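You operate a simulated robot arm through the tools that you are given. There is no shell and no other tool.

The job below is to be done with a simulated robot arm. You get a single attempt, and the scene is never put back.

JOB
Close down the probe unit: rinse, seat 1 to the green mark, lid on, clip shut, switch off.

It is judged by the outcome, as a careful person would: the job done as asked, and still so three seconds after it is handed in. It fails if anything else is knocked over, pushed out of place, dropped, spilled or broken. Lids that push on must go on centred and level and be pressed home; caps that screw on are set level and turned clockwise until they are tight.

ROBOT AND FRAMES
A 6-joint arm with a two-finger gripper, fixed in place. Base frame: the origin is at the foot of the arm, x ahead of it, y to its left, z up. Units: cm, rad, N and s.
With the tool pointing down near the work surface it reaches from about 10 to 90 cm from the base axis. Its first joint turns from -2.897 to 2.897 rad. Payload 3.43 kg.
Tool frame: the origin (TCP) lies between the finger pads and is the grasp point; the fingertips stand 2 cm ahead of it; z points along the fingers, y is the line along which they close. The gripper opens to 19 cm. The gripper's body begins 24.8 cm behind the TCP.
Orientation is that of the tool frame in the base frame, as a unit quaternion [w, x, y, z]. With the fingers straight down and closing along the base's y, the tool's x points along the base's -x, its y along +y and its z along -z.

CONTROLS
- The arm moves only by the tool step_arm. Its argument "increments" is a list of rows, each an object (a shift or turn left out is 0, a gripper value left out holds the last) with "gripper": the finger opening in cm, from 0 to 19; "travel": the shift along the base's x, y, z in units of 40 mm (1.0 is 40 mm), a list of three; "turn": the turn, a rotation vector about the base's x, y, z in units of 8 degrees (1.0 is 8 degrees), a list of three. In form: [{"gripper": gripper, "travel": [tx, ty, tz], "turn": [wx, wy, wz]}, ...]. A call has 1 to 20 rows; each row shifts and turns the commanded pose from where the row before left it. A call with a number of a shift or a turn outside -1 to 1 is refused whole. A row lasts 0.2 s, in which the tool goes at most 5 cm and 0.15 rad; a call with a longer step from one row to the next is refused whole, and so is a gripper value outside its range. A pose out of reach is approached as far as the arm can. The call stops where the force on the tool passes 40 N (or 10 N more than at its start, if that is more) or the arm is blocked; 0.2 s more then pass. The fingers move at their own pace (about 4.5 cm/s each) and stop on an object; they squeeze with about 25 N. The grip force told is the motor's: it shows also when the fingers shut on nothing. Time passes only in rows, and 0.2 s behind the last, so rows that do not move let the fingers close. The reply holds the time, the measured pose of the TCP, the force on the tool along the base axes, the opening and the grip force, in the units named above and with some noise, with the torque about the TCP (base axes, N m) and any sound that the robot's microphone picked up, and new pictures: "views" is both (left out), scene, wrist or none.
- Cameras (640 x 400 px; columns grow to the right, rows downward): "scene" is fixed at [4.85, -50.12, 183.99]; the picture's right is [0.68, -0.73, 0.00], its down [-0.43, -0.40, -0.81] and it looks along [0.59, 0.55, -0.59] (base axes); focal length 330 px, centre (320, 200). "wrist" rides on the gripper at [7, -0.8, -28.8] in the tool frame; the picture's right is [0.12, 0.99, 0.00], its down [-0.96, 0.12, -0.25] and it looks along [-0.25, 0.03, 0.97] (tool axes); focal length 261 px, centre (320, 200). There is no depth. A picture from a camera that has moved, and an enlarged one, comes with that camera's place and axes in the base frame and with its lens.
- lift_body(by): slides the trunk up (or, below 0, down) by that many cm; the arm rides with it, the base frame stays. It gives what a move gives, with no picture.
- zoom(camera, box): a new picture of the part [left, top, right, bottom] of that camera's present view, enlarged. The clock stands still meanwhile.
- close_job(): hands the job in; it is judged then, once.

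Nothing tells you positions but the pictures and the camera data. Unless the task says otherwise, let go and move clear before handing in.

The tools are called after "Call:" as name(argument=value, ...) on one line, values as JSON. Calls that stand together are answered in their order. step_arm: Moves the arm, as the interface text tells. Its arguments: {"type":"object","properties":{"increments":{"type":"array","items":{"type":"object","properties":{"gripper":{"type":"number"},"travel":{"type":"array","items":{"type":"number"}},"turn":{"type":"array","items":{"type":"number"}}}}},"views":{"type":"string","enum":["both","scene","wrist","none"]}},"required":["increments"]} The other tools are called the same way: lift_body (by) slides the trunk up or down; zoom (camera, box) takes an enlarged picture of a part of a camera's view; close_job () hands the job in.

At the start:

```text
time: 0.0
tool_pos: [43.28, 40.05, 137.5]
ee_rot: [0.001, 0.0, 1.0, 0.0]
ft_force: [-1.0, 0.0, -0.7]
torque: [-0.02, -0.04, -0.02]
opening: 18.99
grip_force: 0.2
trunk travel left (down, up): [-20.1, 3.9]
```

scene: 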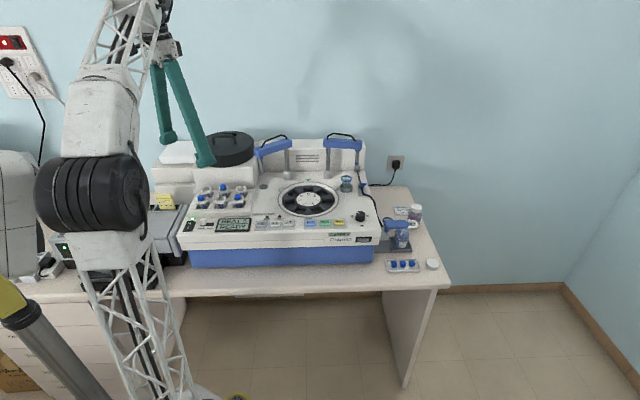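
wrist: 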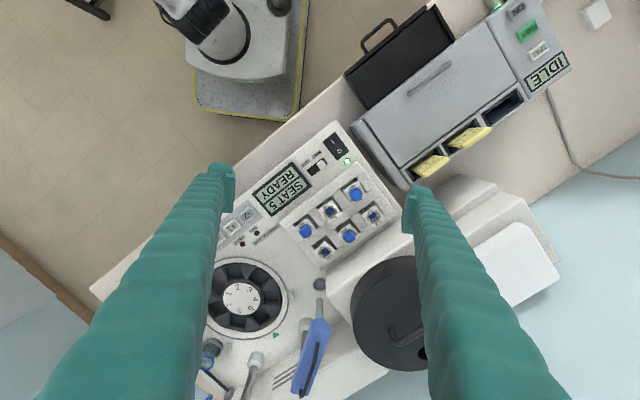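

I see a desk with a white-and-blue lab unit (carousel with numbered seats, keys, a display "SEAT 5 READY"), a big black lid, blue clips, and other gear. I'll zoom in to read the labels before moving anything.

Call:
zoom(camera="scene", box=[170, 120, 290, 200])

Call:
zoom(camera="scene", box=[260, 120, 380, 200])

Call:
zoom(camera="scene", box=[170, 180, 290, 260])

Call:
zoom(camera="scene", box=[260, 180, 380, 260])

Call:
zoom(camera="scene", box=[350, 190, 470, 270])

Call:
zoom(camera="wrist", box=[190, 240, 340, 400])

Call:
zoom(camera="wrist", box=[210, 120, 410, 270])

Call:
zoom(camera="wrist", box=[330, 230, 490, 380])

```text
5.00 times, centred on (230, 160) of scene
camera zoom: at [4.85, -50.12, 183.99], right [0.68, -0.73, 0.0], down [-0.43, -0.4, -0.81], along [0.59, 0.55, -0.59], focal length 1649 px, centre (770, 400)
```

zoom: 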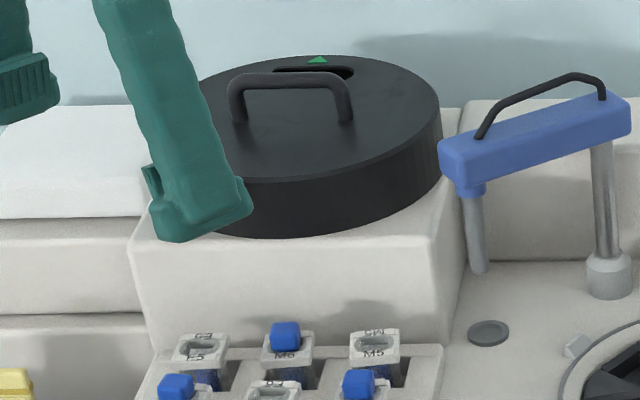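

```text
5.00 times, centred on (320, 160) of scene
camera zoom: at [4.85, -50.12, 183.99], right [0.68, -0.73, 0.0], down [-0.43, -0.4, -0.81], along [0.59, 0.55, -0.59], focal length 1649 px, centre (320, 400)
```

zoom: 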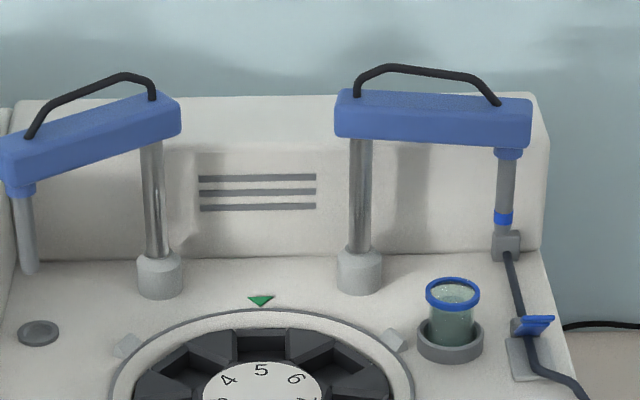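

```text
5.00 times, centred on (230, 220) of scene
camera zoom: at [4.85, -50.12, 183.99], right [0.68, -0.73, 0.0], down [-0.43, -0.4, -0.81], along [0.59, 0.55, -0.59], focal length 1649 px, centre (770, 100)
```

zoom: 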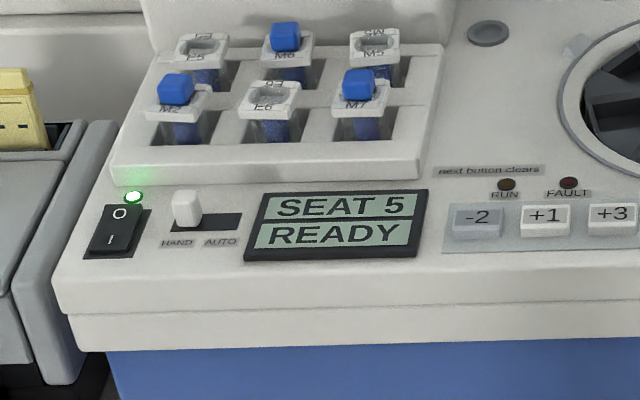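

```text
5.00 times, centred on (320, 220) of scene
camera zoom: at [4.85, -50.12, 183.99], right [0.68, -0.73, 0.0], down [-0.43, -0.4, -0.81], along [0.59, 0.55, -0.59], focal length 1649 px, centre (320, 100)
```

zoom: 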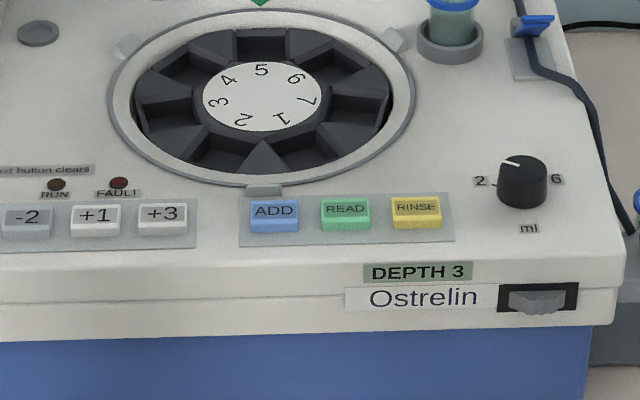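

```text
5.00 times, centred on (410, 230) of scene
camera zoom: at [4.85, -50.12, 183.99], right [0.68, -0.73, 0.0], down [-0.43, -0.4, -0.81], along [0.59, 0.55, -0.59], focal length 1649 px, centre (-130, 50)
```

zoom: 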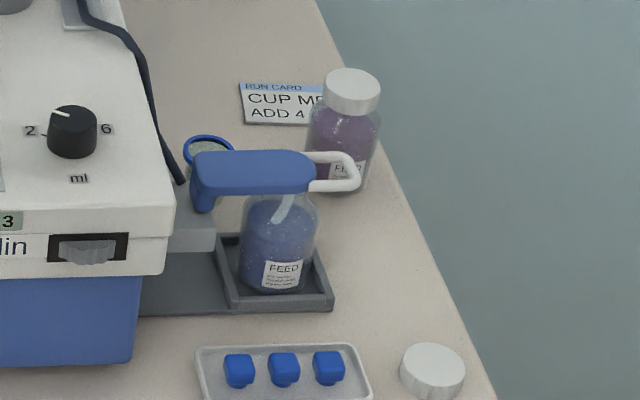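

```text
2.50 times, centred on (265, 320) of wrist
camera zoom: at [36.17, 39.25, 166.15], right [-0.12, 0.99, 0.0], down [0.96, 0.12, 0.25], along [0.25, 0.03, -0.97], focal length 652 px, centre (458, -100)
```

zoom: 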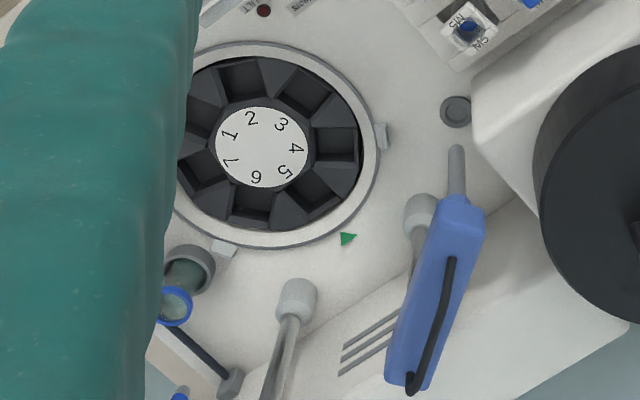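

```text
2.67 times, centred on (310, 195) of wrist
camera zoom: at [36.17, 39.25, 166.15], right [-0.12, 0.99, 0.0], down [0.96, 0.12, 0.25], along [0.25, 0.03, -0.97], focal length 695 px, centre (347, 213)
```

zoom: 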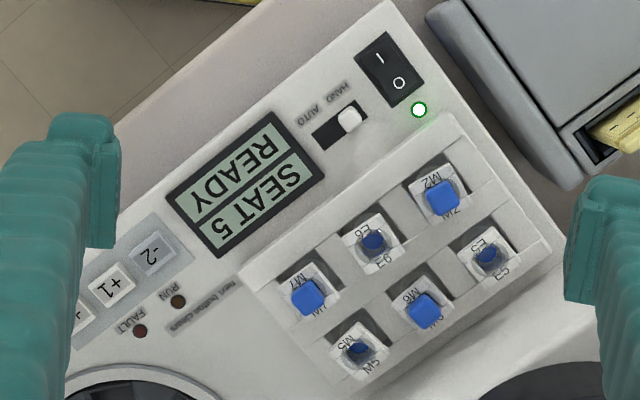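

```text
2.67 times, centred on (410, 305) of wrist
camera zoom: at [36.17, 39.25, 166.15], right [-0.12, 0.99, 0.0], down [0.96, 0.12, 0.25], along [0.25, 0.03, -0.97], focal length 695 px, centre (80, -80)
```

zoom: 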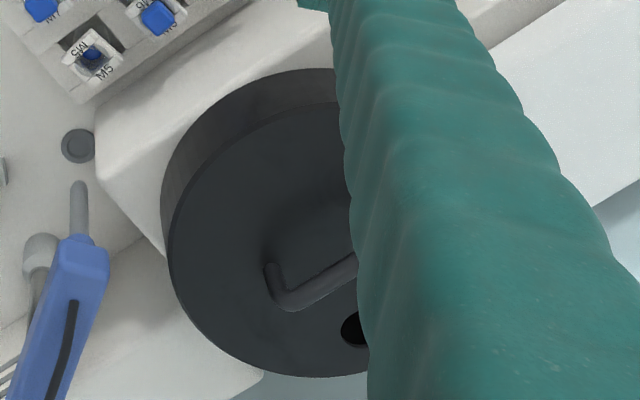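

I can see the carousel with seat 5 at the green mark, keys (-2, +1, +3, ADD, READ, RINSE), a HAND/AUTO slider, a rocker switch, and what seems to be a blue tube clip at the right rear. I'll look closer at those details.

Call:
zoom(camera="scene", box=[335, 165, 383, 195])

Call:
zoom(camera="scene", box=[325, 130, 373, 175])

Call:
zoom(camera="scene", box=[180, 210, 228, 240])

Call:
zoom(camera="scene", box=[250, 205, 298, 235])

Call:
zoom(camera="scene", box=[300, 210, 348, 240])

Call:
zoom(camera="scene", box=[270, 175, 350, 225])

Call:
zoom(camera="scene", box=[325, 225, 381, 260])

Call:
zoom(camera="scene", box=[380, 195, 428, 225])

Call:
zoom(camera="scene", box=[0, 20, 60, 120])

Call:
zoom(camera="wrist", box=[340, 0, 620, 190])

```text
13.33 times, centred on (359, 180) of scene
camera zoom: at [4.85, -50.12, 183.99], right [0.68, -0.73, 0.0], down [-0.43, -0.4, -0.81], along [0.59, 0.55, -0.59], focal length 4397 px, centre (-200, 467)
```

zoom: 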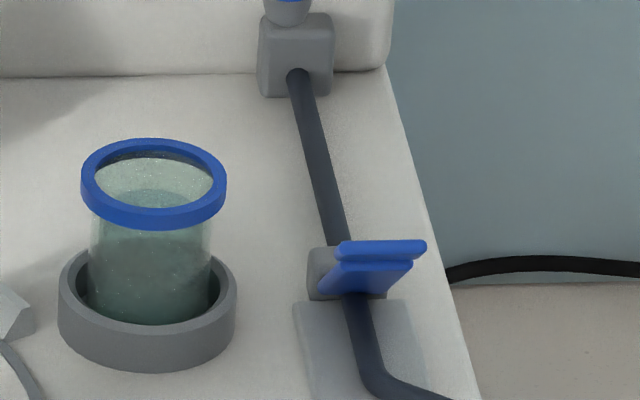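

```text
8.89 times, centred on (349, 152) of scene
camera zoom: at [4.85, -50.12, 183.99], right [0.68, -0.73, 0.0], down [-0.43, -0.4, -0.81], along [0.59, 0.55, -0.59], focal length 2931 px, centre (62, 622)
```

zoom: 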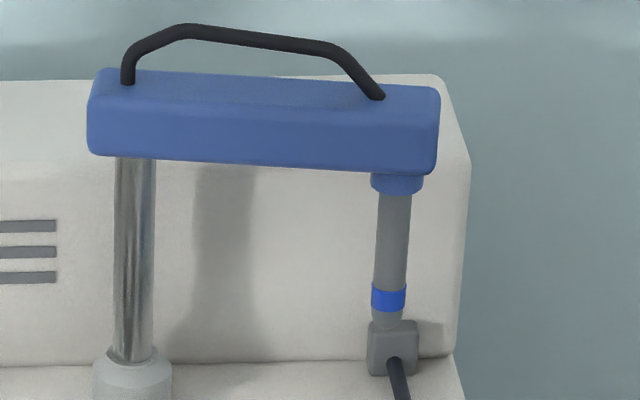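

```text
13.33 times, centred on (204, 225) of scene
camera zoom: at [4.85, -50.12, 183.99], right [0.68, -0.73, 0.0], down [-0.43, -0.4, -0.81], along [0.59, 0.55, -0.59], focal length 4397 px, centre (1867, -133)
```

zoom: 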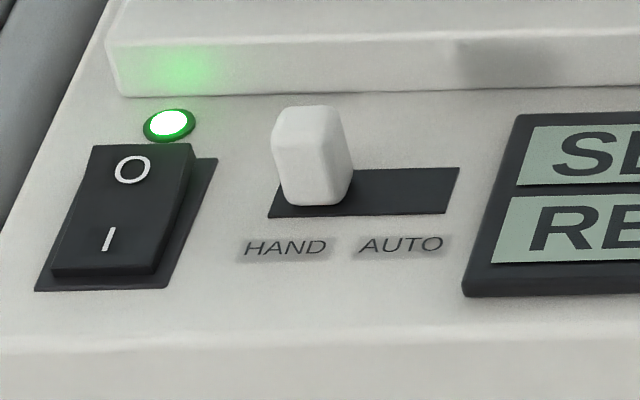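

```text
13.33 times, centred on (274, 220) of scene
camera zoom: at [4.85, -50.12, 183.99], right [0.68, -0.73, 0.0], down [-0.43, -0.4, -0.81], along [0.59, 0.55, -0.59], focal length 4397 px, centre (933, -67)
```

zoom: 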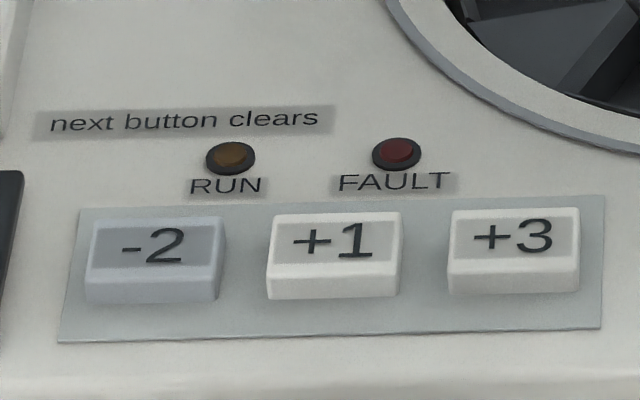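

```text
13.33 times, centred on (324, 225) of scene
camera zoom: at [4.85, -50.12, 183.99], right [0.68, -0.73, 0.0], down [-0.43, -0.4, -0.81], along [0.59, 0.55, -0.59], focal length 4397 px, centre (267, -133)
```

zoom: 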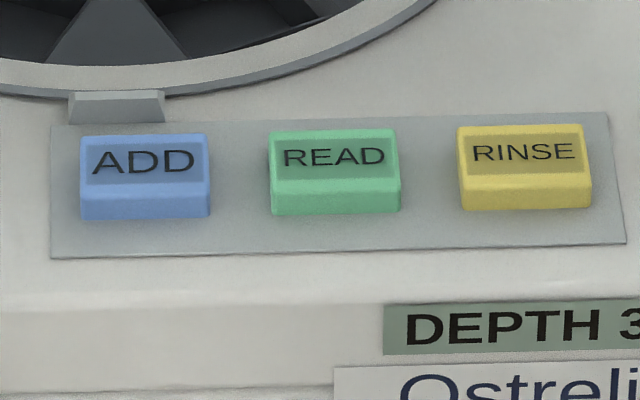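

```text
8.00 times, centred on (310, 200) of scene
camera zoom: at [4.85, -50.12, 183.99], right [0.68, -0.73, 0.0], down [-0.43, -0.4, -0.81], along [0.59, 0.55, -0.59], focal length 2638 px, centre (400, 200)
```

zoom: 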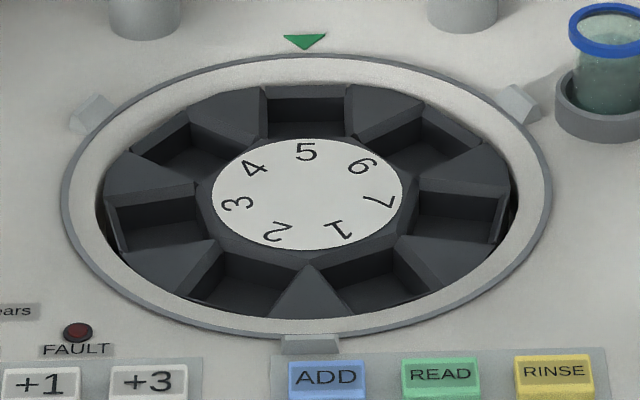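

```text
11.43 times, centred on (353, 242) of scene
camera zoom: at [4.85, -50.12, 183.99], right [0.68, -0.73, 0.0], down [-0.43, -0.4, -0.81], along [0.59, 0.55, -0.59], focal length 3769 px, centre (-57, -286)
```

zoom: 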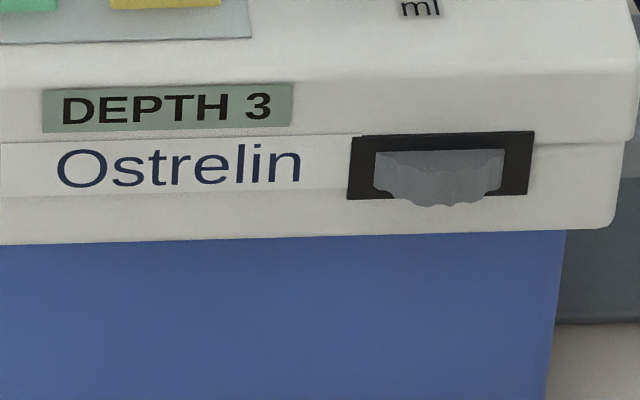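

```text
13.33 times, centred on (404, 210) of scene
camera zoom: at [4.85, -50.12, 183.99], right [0.68, -0.73, 0.0], down [-0.43, -0.4, -0.81], along [0.59, 0.55, -0.59], focal length 4397 px, centre (-800, 67)
```

zoom: 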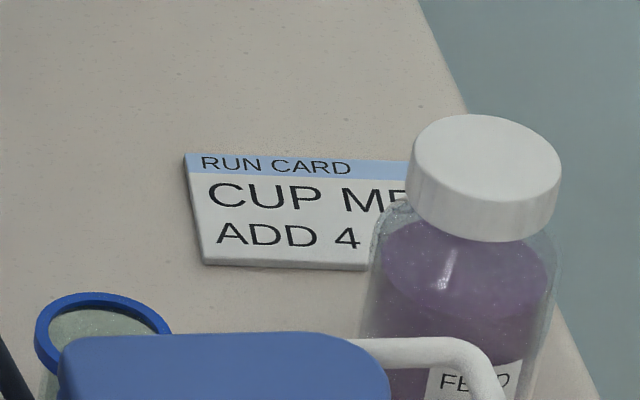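

```text
4.00 times, centred on (30, 70) of scene
camera zoom: at [4.85, -50.12, 183.99], right [0.68, -0.73, 0.0], down [-0.43, -0.4, -0.81], along [0.59, 0.55, -0.59], focal length 1319 px, centre (1480, 720)
```

zoom: 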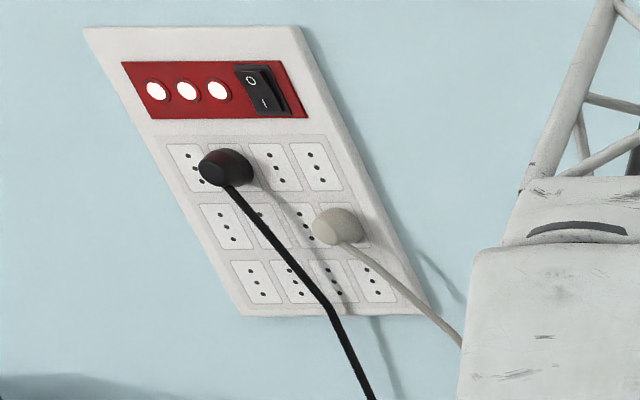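

```text
2.11 times, centred on (480, 95) of wrist
camera zoom: at [36.17, 39.25, 166.15], right [-0.12, 0.99, 0.0], down [0.96, 0.12, 0.25], along [0.25, 0.03, -0.97], focal length 549 px, centre (-17, 421)
```

zoom: 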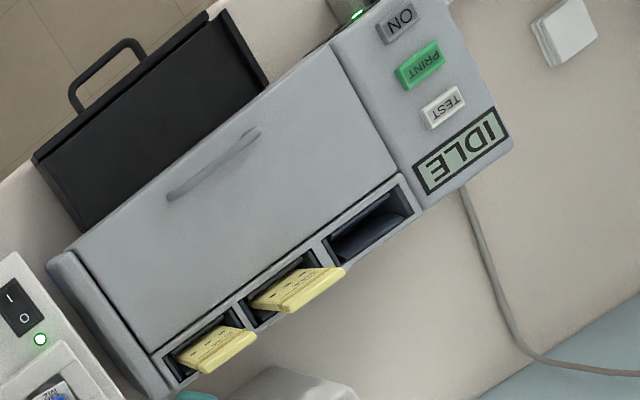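

The unit stands turned about 45° in the base frame, with its top near z = 108. RINSE is near (75, 6), the rotor centre near (79, 24.5), the rocker near (38, 43), the lid near (70, 62, 121) and the blue clip near (98, 13). I'll move the wrist camera high over the key panel for a better look, turning the tool to line up with the unit.

Call:
step_arm(increments=[{"travel": [0.63, -0.72, 0], "turn": [0, 0, 0.625]}, {"travel": [0.63, -0.72, 0], "turn": [0, 0, 0.625]}, {"travel": [0.63, -0.72, 0], "turn": [0, 0, 0.625]}, {"travel": [0.63, -0.72, 0], "turn": [0, 0, 0.625]}, {"travel": [0.63, -0.72, 0], "turn": [0, 0, 0.625]}, {"travel": [0.63, -0.72, 0], "turn": [0, 0, 0.625]}, {"travel": [0.63, -0.72, 0], "turn": [0, 0, 0.625]}, {"travel": [0.63, -0.72, 0], "turn": [0, 0, 0.625]}, {"travel": [0.63, -0.72, 0], "turn": [0, 0, 0.625]}, {}], views="both")

```text
time: 2.2
tool_pos: [65.78, 14.09, 136.43]
ee_rot: [0.004, -0.383, 0.924, 0.0]
ft_force: [0.2, -0.8, -0.3]
torque: [0.0, -0.02, 0.02]
opening: 19.0
grip_force: 0.1
out of reach, approached as far as the arm can: row 8, 9
trunk travel left (down, up): [-20.1, 3.9]
camera wrist: at [61.13, 8.45, 165.23], right [-0.79, 0.62, 0.0], down [0.6, 0.76, 0.25], along [0.16, 0.2, -0.97], focal length 261 px, centre (320, 200)
```

scene: 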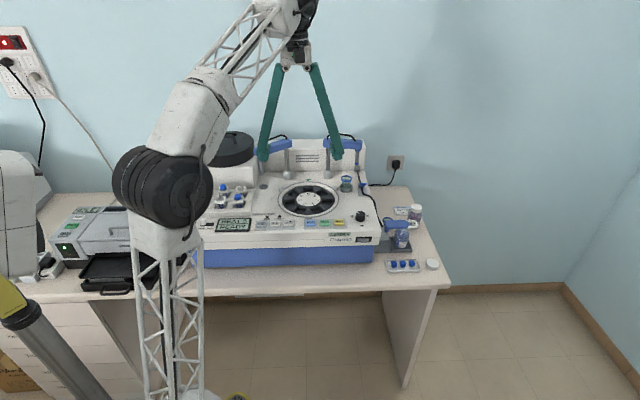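
wrist: 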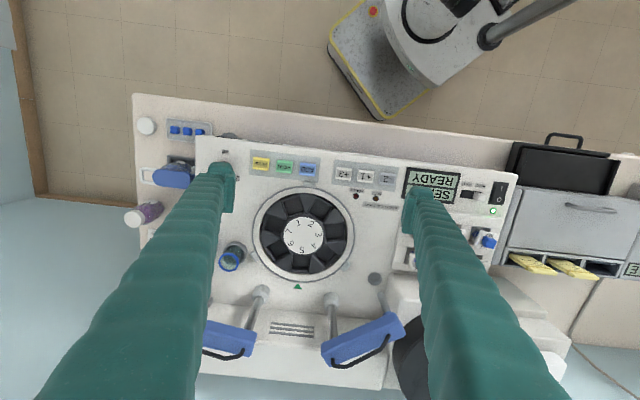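

The camera now shows the whole unit from above; at this height the arm is near its reach limit, so I'll work lower later. First a close look at the clip, probe arms, lugs and lid.

Call:
zoom(camera="wrist", box=[200, 140, 328, 220])

Call:
zoom(camera="wrist", box=[200, 200, 328, 280])

Call:
zoom(camera="wrist", box=[200, 280, 400, 400])

Call:
zoom(camera="wrist", box=[300, 140, 428, 220])

Call:
zoom(camera="scene", box=[200, 115, 280, 165])

Call:
zoom(camera="wrist", box=[120, 100, 248, 230])

```text
5.00 times, centred on (264, 180) of wrist
camera zoom: at [61.13, 8.45, 165.23], right [-0.79, 0.62, 0.0], down [0.6, 0.76, 0.25], along [0.16, 0.2, -0.97], focal length 1303 px, centre (600, 300)
```

zoom: 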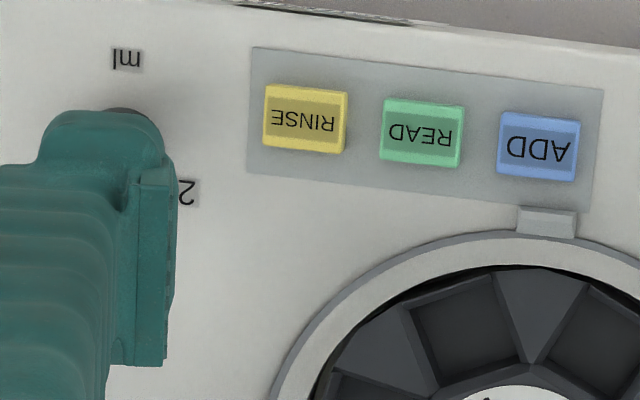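

```text
5.00 times, centred on (264, 240) of wrist
camera zoom: at [61.13, 8.45, 165.23], right [-0.79, 0.62, 0.0], down [0.6, 0.76, 0.25], along [0.16, 0.2, -0.97], focal length 1303 px, centre (600, 0)
```

zoom: 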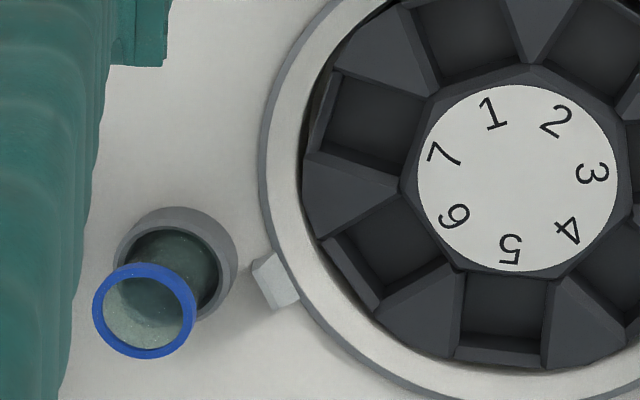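

```text
3.20 times, centred on (300, 340) of wrist
camera zoom: at [61.13, 8.45, 165.23], right [-0.79, 0.62, 0.0], down [0.6, 0.76, 0.25], along [0.16, 0.2, -0.97], focal length 834 px, centre (384, -248)
```

zoom: 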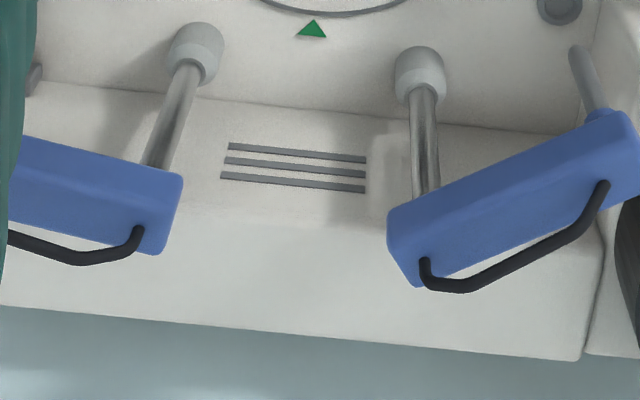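

```text
5.00 times, centred on (364, 180) of wrist
camera zoom: at [61.13, 8.45, 165.23], right [-0.79, 0.62, 0.0], down [0.6, 0.76, 0.25], along [0.16, 0.2, -0.97], focal length 1303 px, centre (100, 300)
```

zoom: 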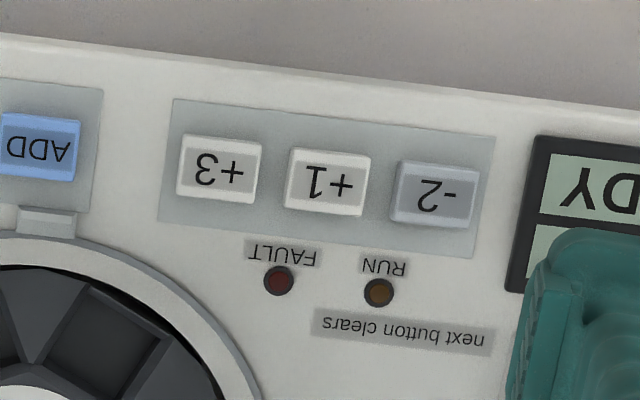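

```text
8.00 times, centred on (240, 140) of scene
camera zoom: at [4.85, -50.12, 183.99], right [0.68, -0.73, 0.0], down [-0.43, -0.4, -0.81], along [0.59, 0.55, -0.59], focal length 2638 px, centre (960, 680)
```

zoom: 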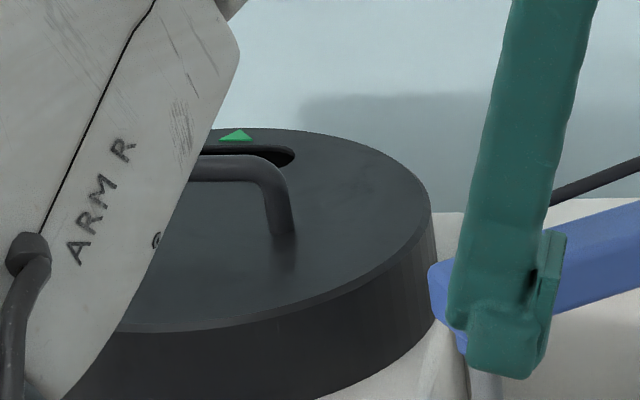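

```text
3.08 times, centred on (184, 165) of wrist
camera zoom: at [61.13, 8.45, 165.23], right [-0.79, 0.62, 0.0], down [0.6, 0.76, 0.25], along [0.16, 0.2, -0.97], focal length 802 px, centre (738, 308)
```

zoom: 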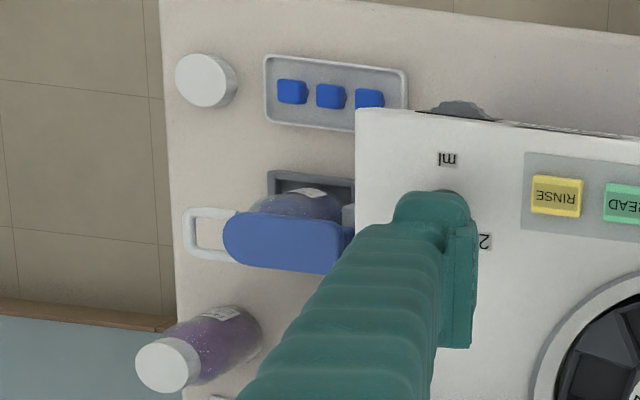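

The pictures give RINSE near (75.5, 6.2, 108.7), +3 near (62.7, 18.9), the rotor centre near (79.3, 25.1) and the green mark directly behind it. I'll close the fingers and come down to a hover over RINSE.

Call:
step_arm(increments=[{"gripper": 0, "travel": [0, 0, -0.8]}, {"travel": [0.4, -0.33, -0.8]}, {"travel": [0.4, -0.33, -0.8]}, {"travel": [0.4, -0.33, -0.8]}, {"travel": [0.4, -0.33, -0.8]}, {"travel": [0.4, -0.33, -0.45]}, {"travel": [0.385, -0.33, -0.2]}, {}, {}, {}, {}], views="both")

```text
time: 4.6
tool_pos: [75.21, 6.14, 117.79]
ee_rot: [0.001, -0.383, 0.924, 0.0]
ft_force: [-0.1, 0.7, -0.7]
torque: [-0.01, 0.03, -0.02]
opening: 0.0
grip_force: 22.3
trunk travel left (down, up): [-20.1, 3.9]
camera wrist: at [70.84, 0.57, 146.68], right [-0.79, 0.62, 0.0], down [0.6, 0.76, 0.25], along [0.15, 0.2, -0.97], focal length 261 px, centre (320, 200)
```

scene: 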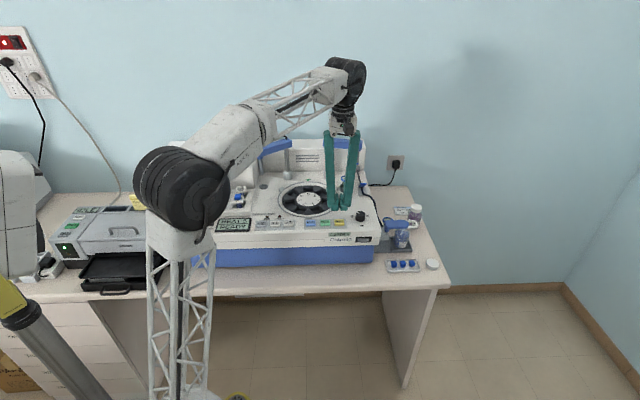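
wrist: 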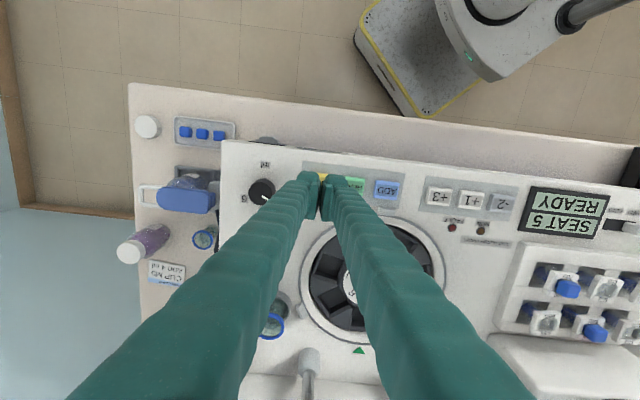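

The closed fingertips hover over the yellow RINSE key. I'll check the alignment in close-up before pressing.

Call:
zoom(camera="wrist", box=[272, 150, 400, 230])

Call:
zoom(camera="scene", box=[300, 185, 380, 235])

Call:
zoom(camera="wrist", box=[130, 220, 230, 290])

Call:
zoom(camera="scene", box=[350, 165, 398, 195])

```text
5.00 times, centred on (336, 190) of wrist
camera zoom: at [70.84, 0.57, 146.68], right [-0.79, 0.62, 0.0], down [0.6, 0.76, 0.25], along [0.15, 0.2, -0.97], focal length 1303 px, centre (240, 250)
```

zoom: 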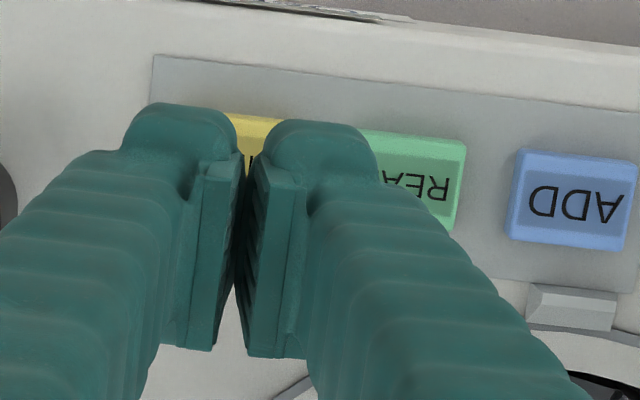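

```text
8.00 times, centred on (340, 210) of scene
camera zoom: at [4.85, -50.12, 183.99], right [0.68, -0.73, 0.0], down [-0.43, -0.4, -0.81], along [0.59, 0.55, -0.59], focal length 2638 px, centre (160, 120)
```

zoom: 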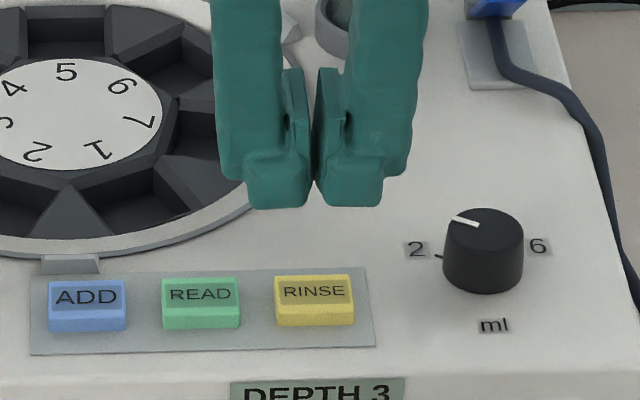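

```text
5.71 times, centred on (180, 255) of wrist
camera zoom: at [70.84, 0.57, 146.68], right [-0.79, 0.62, 0.0], down [0.6, 0.76, 0.25], along [0.15, 0.2, -0.97], focal length 1489 px, centre (1120, -114)
```

zoom: 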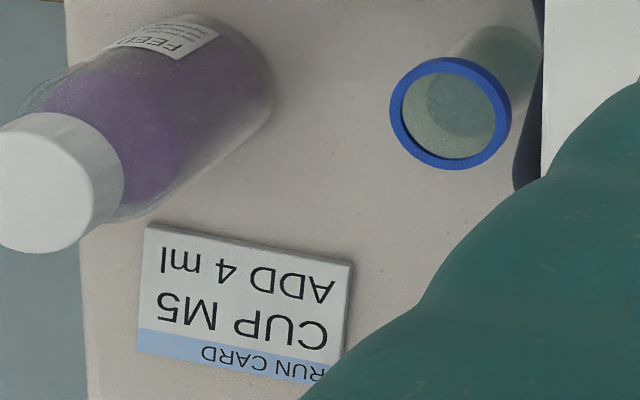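

```text
13.33 times, centred on (374, 180) of scene
camera zoom: at [4.85, -50.12, 183.99], right [0.68, -0.73, 0.0], down [-0.43, -0.4, -0.81], along [0.59, 0.55, -0.59], focal length 4397 px, centre (-400, 467)
```

zoom: 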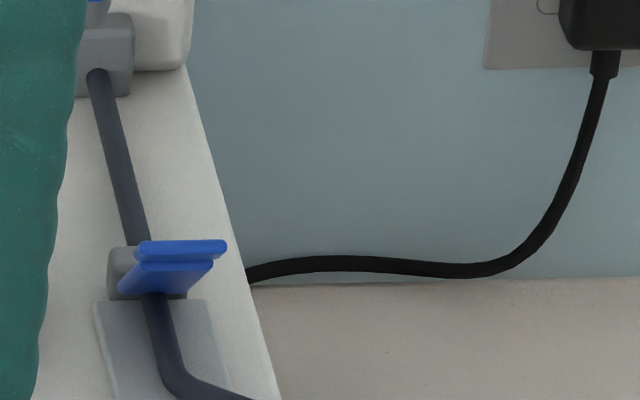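

The fingertips are centred over RINSE within about half a centimetre, and the clip at the right rear is a hinged blue lever standing open over the tube. I'll lower to just above the key and then press in small steps.

Call:
step_arm(increments=[{"travel": [-0.02, 0.06, -0.7]}, {"travel": [0, 0, -0.6]}, {}, {}], views="scene")

Call:
zoom(camera="scene", box=[300, 185, 380, 235])

```text
time: 5.6
tool_pos: [75.3, 6.46, 112.82]
ee_rot: [0.0, -0.383, 0.924, 0.0]
ft_force: [0.4, -0.5, -0.1]
torque: [0.01, 0.0, -0.02]
opening: 0.01
grip_force: 25.6
trunk travel left (down, up): [-20.1, 3.9]
```

scene: 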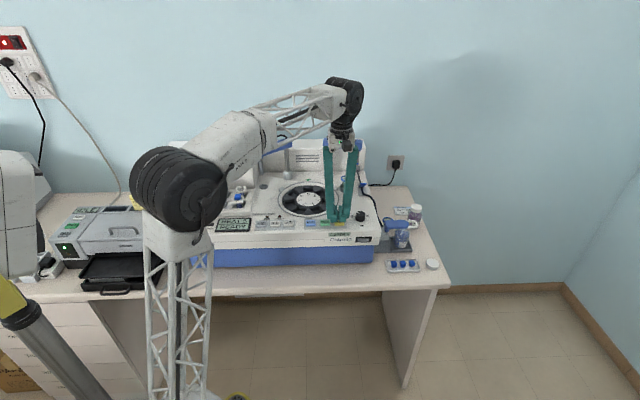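

```text
8.00 times, centred on (340, 210) of scene
camera zoom: at [4.85, -50.12, 183.99], right [0.68, -0.73, 0.0], down [-0.43, -0.4, -0.81], along [0.59, 0.55, -0.59], focal length 2638 px, centre (160, 120)
```

zoom: 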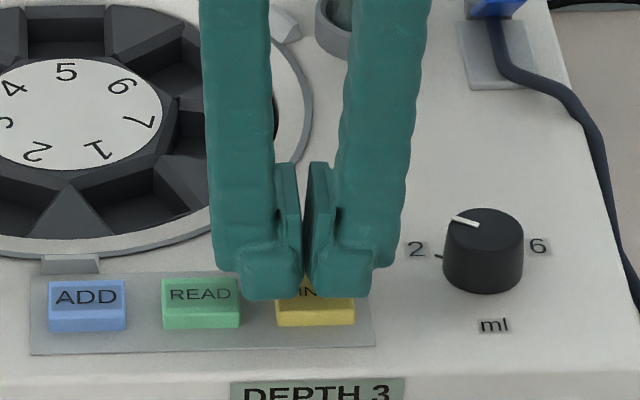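

The tips are about 1.5 cm above RINSE but may sit slightly towards READ. I'll check from the wrist camera before the final press.

Call:
zoom(camera="wrist", box=[272, 150, 400, 230])

Call:
zoom(camera="scene", box=[320, 200, 360, 225])

```text
5.00 times, centred on (336, 190) of wrist
camera zoom: at [70.85, 0.85, 141.57], right [-0.79, 0.62, 0.0], down [0.6, 0.76, 0.25], along [0.15, 0.2, -0.97], focal length 1303 px, centre (240, 250)
```

zoom: 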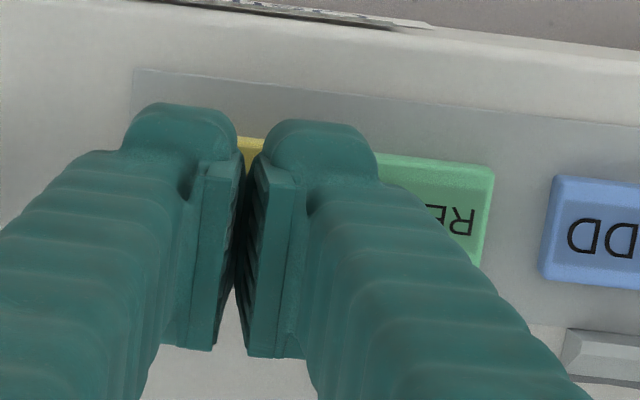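

```text
16.00 times, centred on (340, 212) of scene
camera zoom: at [4.85, -50.12, 183.99], right [0.68, -0.73, 0.0], down [-0.43, -0.4, -0.81], along [0.59, 0.55, -0.59], focal length 5276 px, centre (0, 0)
```

zoom: 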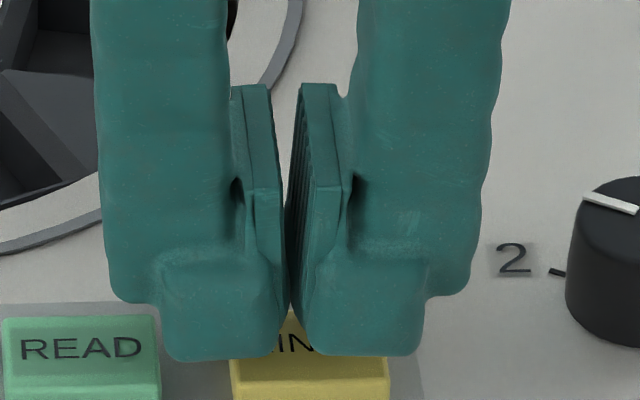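

The tips need about 0.4 cm more to the unit's right to be centred on RINSE. I'll shift and then press down slowly.

Call:
step_arm(increments=[{"travel": [0.07, -0.07, 0]}, {"travel": [0, 0, -0.1]}, {"travel": [0, 0, -0.1]}, {"travel": [0, 0, -0.1]}, {}], views="none")

Call:
zoom(camera="scene", box=[320, 200, 360, 225])

```text
time: 6.8
tool_pos: [75.45, 6.21, 111.53]
ee_rot: [0.001, -0.383, 0.924, 0.001]
ft_force: [-0.6, 1.8, 5.7]
torque: [0.02, 0.0, 0.01]
opening: 0.6
grip_force: 34.6
trunk travel left (down, up): [-20.1, 3.9]
heard: click
```

```text
16.00 times, centred on (340, 212) of scene
camera zoom: at [4.85, -50.12, 183.99], right [0.68, -0.73, 0.0], down [-0.43, -0.4, -0.81], along [0.59, 0.55, -0.59], focal length 5276 px, centre (0, 0)
```

zoom: 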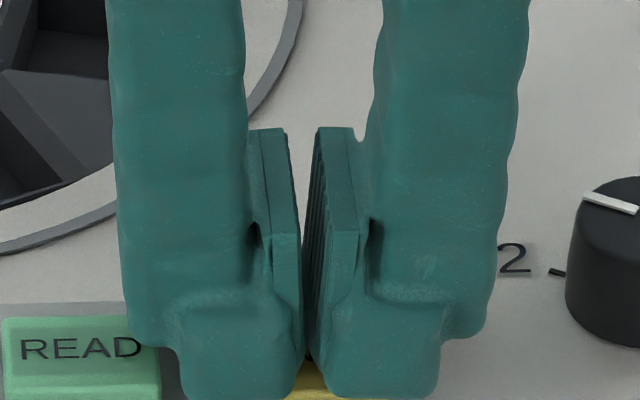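

I heard a click at about 6 N, so RINSE registered. I'll lift straight off and move clear to watch the rinse.

Call:
step_arm(increments=[{"travel": [0, 0, 0.3]}, {"travel": [0, 0, 0.9]}, {"travel": [-0.6, -0.2, 0.5]}, {}], views="both")

Call:
zoom(camera="scene", box=[200, 120, 400, 245])

```text
time: 7.8
tool_pos: [73.07, 5.42, 118.33]
ee_rot: [0.0, -0.383, 0.924, 0.001]
ft_force: [-0.2, -0.4, 0.3]
torque: [0.0, -0.09, -0.03]
opening: 0.01
grip_force: 33.7
trunk travel left (down, up): [-20.1, 3.9]
camera wrist: at [68.65, -0.2, 147.22], right [-0.79, 0.62, 0.0], down [0.6, 0.76, 0.25], along [0.15, 0.2, -0.97], focal length 261 px, centre (320, 200)
```

scene: 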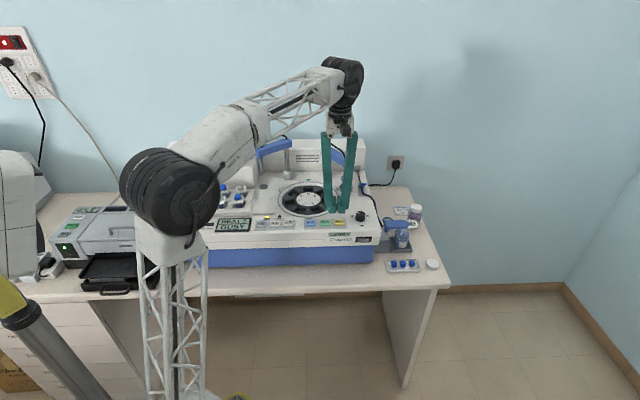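
wrist: 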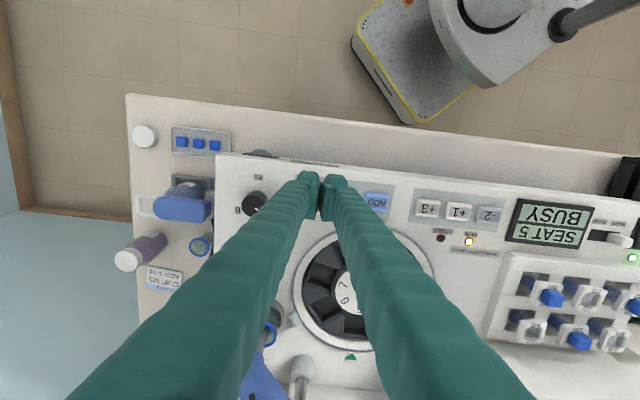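

```text
3.20 times, centred on (300, 182) of scene
camera zoom: at [4.85, -50.12, 183.99], right [0.68, -0.73, 0.0], down [-0.43, -0.4, -0.81], along [0.59, 0.55, -0.59], focal length 1055 px, centre (384, 256)
```

zoom: 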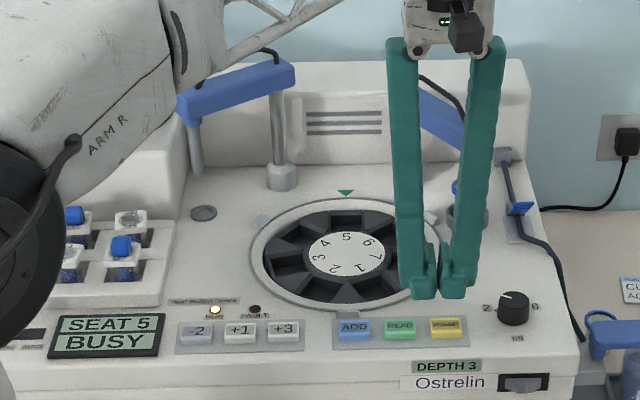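

The probe arm has swung to the rinse cup and the display reads BUSY with the RUN lamp lit. While it runs I'll move to a hover over the +3 key, well away from the probe arm.

Call:
step_arm(increments=[{"travel": [-0.52, 0.67, 0]}, {"travel": [-0.52, 0.67, 0]}, {"travel": [-0.52, 0.67, 0]}, {"travel": [-0.52, 0.67, 0]}, {"travel": [-0.5, 0.68, 0]}, {}, {}, {}], views="both")

Call:
zoom(camera="scene", box=[200, 120, 400, 245])

Call:
zoom(camera="wrist", box=[272, 150, 400, 230])

```text
time: 9.6
tool_pos: [62.67, 18.86, 118.41]
ee_rot: [0.0, -0.382, 0.924, 0.001]
ft_force: [-0.7, 0.5, -0.3]
torque: [0.03, -0.01, 0.02]
opening: 0.0
grip_force: 34.4
trunk travel left (down, up): [-20.1, 3.9]
camera wrist: at [58.29, 13.28, 147.19], right [-0.79, 0.62, 0.0], down [0.6, 0.76, 0.25], along [0.15, 0.2, -0.97], focal length 261 px, centre (320, 200)
```

scene: 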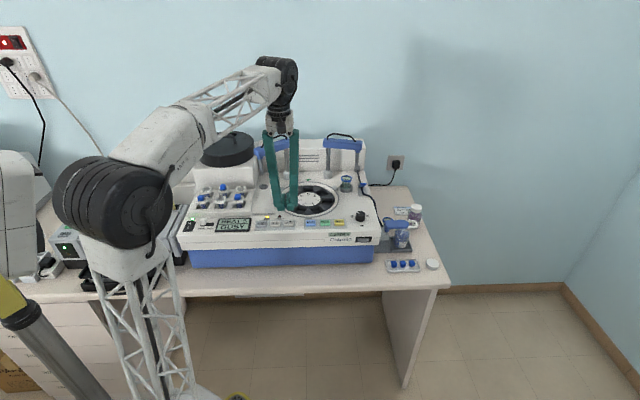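
wrist: 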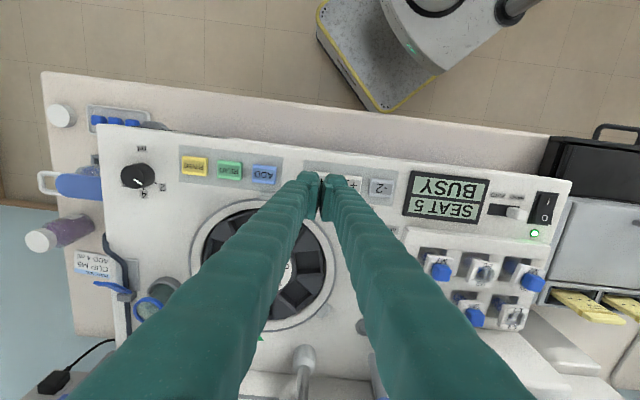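

```text
3.20 times, centred on (300, 182) of scene
camera zoom: at [4.85, -50.12, 183.99], right [0.68, -0.73, 0.0], down [-0.43, -0.4, -0.81], along [0.59, 0.55, -0.59], focal length 1055 px, centre (384, 256)
```

zoom: 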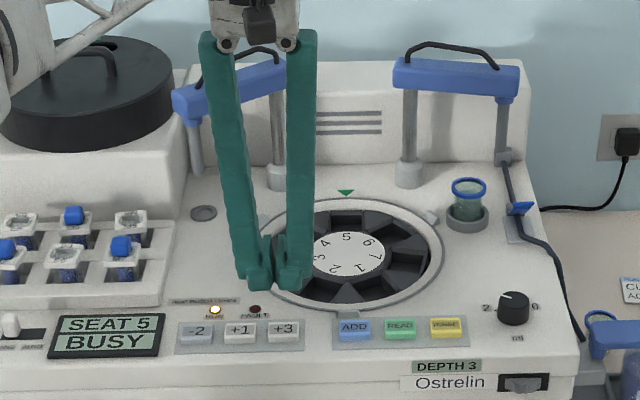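

```text
5.00 times, centred on (336, 190) of wrist
camera zoom: at [58.29, 13.28, 147.19], right [-0.79, 0.62, 0.0], down [0.6, 0.76, 0.25], along [0.15, 0.2, -0.97], focal length 1303 px, centre (240, 250)
```

zoom: 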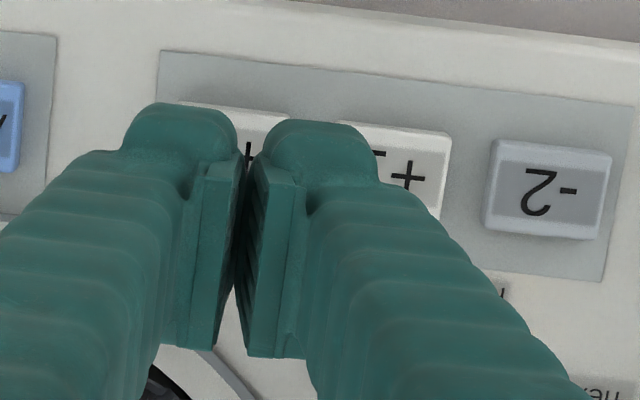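

The probe arm is back at its rest position, but the display still reads BUSY. I'll wait a little and check again before pressing anything.

Call:
step_arm(increments=[{}, {}, {}, {}, {}, {}, {}, {}, {}, {}], views="none")

Call:
zoom(camera="scene", box=[200, 120, 400, 245])

```text
time: 11.8
tool_pos: [62.68, 18.81, 118.38]
ee_rot: [0.001, -0.383, 0.924, 0.0]
ft_force: [0.7, -0.6, 0.1]
torque: [0.02, 0.01, -0.03]
opening: 0.02
grip_force: 35.1
trunk travel left (down, up): [-20.1, 3.9]
```

```text
3.20 times, centred on (300, 182) of scene
camera zoom: at [4.85, -50.12, 183.99], right [0.68, -0.73, 0.0], down [-0.43, -0.4, -0.81], along [0.59, 0.55, -0.59], focal length 1055 px, centre (384, 256)
```

zoom: 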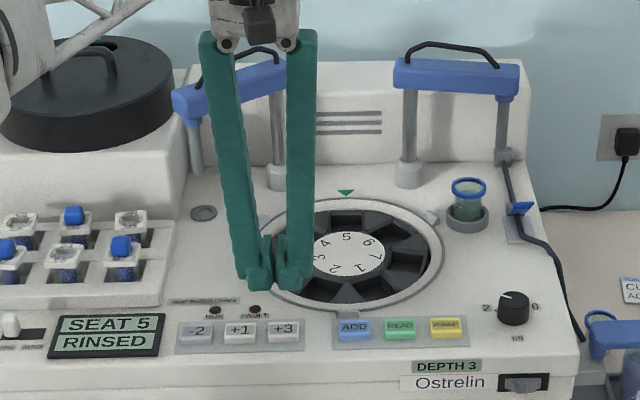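

The display now reads SEAT 5 / RINSED and the RUN lamp is out, so the rinse finished. I'll shift about 1 cm to the unit's right for clearance from +1 and press +3 (5 + 3 wraps to seat 1 of 7).

Call:
step_arm(increments=[{"travel": [0.186, -0.186, 0]}, {"travel": [0, 0, -0.75]}, {"travel": [0, 0, -0.7]}, {}, {}], views="none")

Call:
zoom(camera="scene", box=[240, 195, 320, 245])

Call:
zoom(camera="wrist", box=[272, 150, 400, 230])

```text
time: 13.0
tool_pos: [63.59, 18.07, 112.51]
ee_rot: [0.001, -0.382, 0.924, 0.0]
ft_force: [0.5, 0.7, 0.4]
torque: [0.0, -0.01, -0.01]
opening: 0.01
grip_force: 33.7
trunk travel left (down, up): [-20.1, 3.9]
```

```text
8.00 times, centred on (280, 220) of scene
camera zoom: at [4.85, -50.12, 183.99], right [0.68, -0.73, 0.0], down [-0.43, -0.4, -0.81], along [0.59, 0.55, -0.59], focal length 2638 px, centre (640, 40)
```

zoom: 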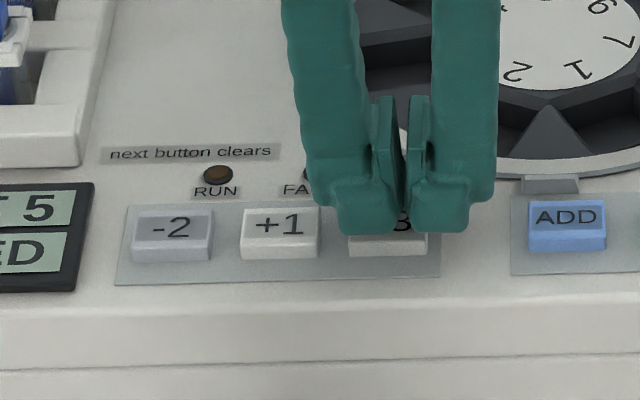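

```text
5.00 times, centred on (336, 190) of wrist
camera zoom: at [59.17, 12.47, 141.32], right [-0.79, 0.62, 0.0], down [0.6, 0.76, 0.25], along [0.15, 0.2, -0.97], focal length 1303 px, centre (240, 250)
```

zoom: 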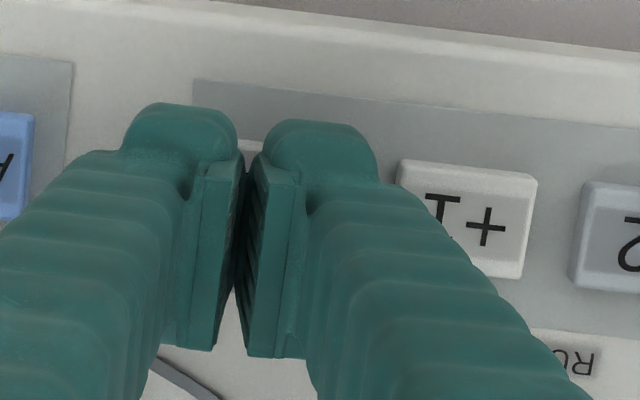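

The left finger covers +3 with clear space to +1. I'll press slowly until it clicks.

Call:
step_arm(increments=[{"travel": [0, 0, -0.1]}, {"travel": [0, 0, -0.1]}, {"travel": [0, 0, -0.03]}, {}], views="none")

```text
time: 14.0
tool_pos: [63.49, 18.01, 111.62]
ee_rot: [0.0, -0.383, 0.924, 0.0]
ft_force: [-0.9, -0.2, 3.2]
torque: [0.03, 0.0, 0.0]
opening: 0.61
grip_force: 34.1
trunk travel left (down, up): [-20.1, 3.9]
heard: click
```

It clicked at about 3 N. I'll lift off and look at the rotor and the display.

Call:
step_arm(increments=[{"travel": [0, 0, 0.3]}, {"travel": [0, 0, 0.9]}, {"travel": [-0.3, -0.3, 0.5]}, {}, {}], views="none")

Call:
zoom(camera="scene", box=[200, 120, 400, 245])

```text
time: 15.2
tool_pos: [62.44, 16.84, 118.22]
ee_rot: [0.001, -0.382, 0.924, 0.0]
ft_force: [-0.7, -0.9, 0.2]
torque: [0.01, -0.02, -0.02]
opening: 0.02
grip_force: 33.6
trunk travel left (down, up): [-20.1, 3.9]
```

```text
3.20 times, centred on (300, 182) of scene
camera zoom: at [4.85, -50.12, 183.99], right [0.68, -0.73, 0.0], down [-0.43, -0.4, -0.81], along [0.59, 0.55, -0.59], focal length 1055 px, centre (384, 256)
```

zoom: 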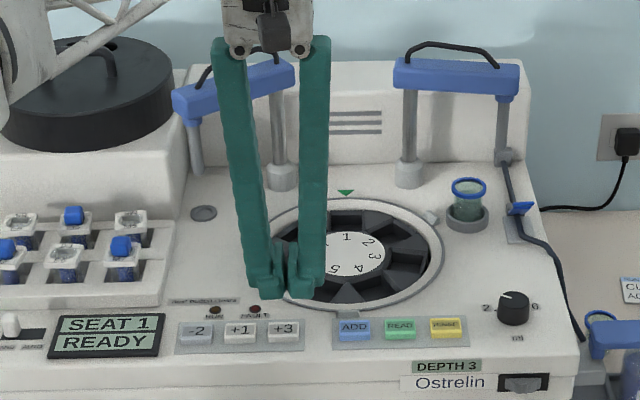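

The display reads SEAT 1 / READY and the rotor's 1 faces the green mark. Next is the lid; I'll study its handle, slot and green mark.

Call:
zoom(camera="scene", box=[190, 120, 270, 170])

Call:
zoom(camera="scene", box=[270, 175, 350, 225])

Call:
lift_body(by=3.8)

```text
8.00 times, centred on (230, 145) of scene
camera zoom: at [4.85, -50.12, 183.99], right [0.68, -0.73, 0.0], down [-0.43, -0.4, -0.81], along [0.59, 0.55, -0.59], focal length 2638 px, centre (1040, 640)
```

zoom: 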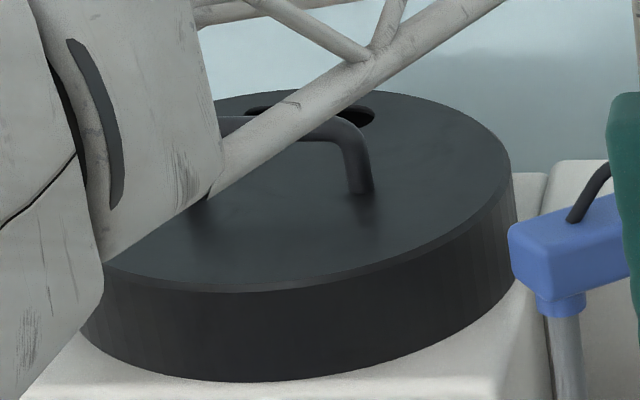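

```text
8.00 times, centred on (310, 200) of scene
camera zoom: at [4.85, -50.12, 183.99], right [0.68, -0.73, 0.0], down [-0.43, -0.4, -0.81], along [0.59, 0.55, -0.59], focal length 2638 px, centre (400, 200)
```

zoom: 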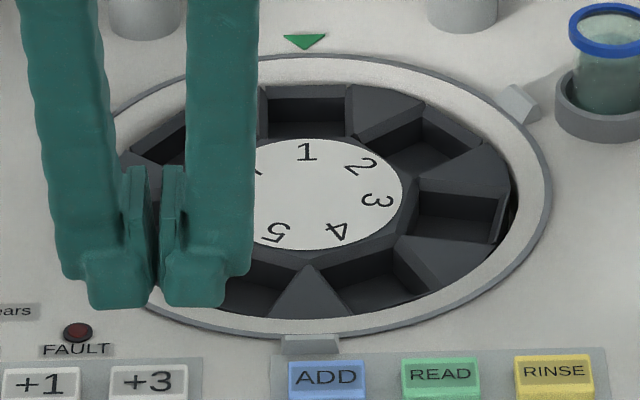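

```text
time: 16.0
tool_pos: [62.44, 16.81, 122.3]
ee_rot: [0.001, -0.383, 0.924, 0.0]
ft_force: [-1.4, -0.7, -0.5]
torque: [-0.04, -0.04, 0.0]
opening: 0.01
grip_force: 34.4
trunk travel left (down, up): [-23.9, 0.1]
```

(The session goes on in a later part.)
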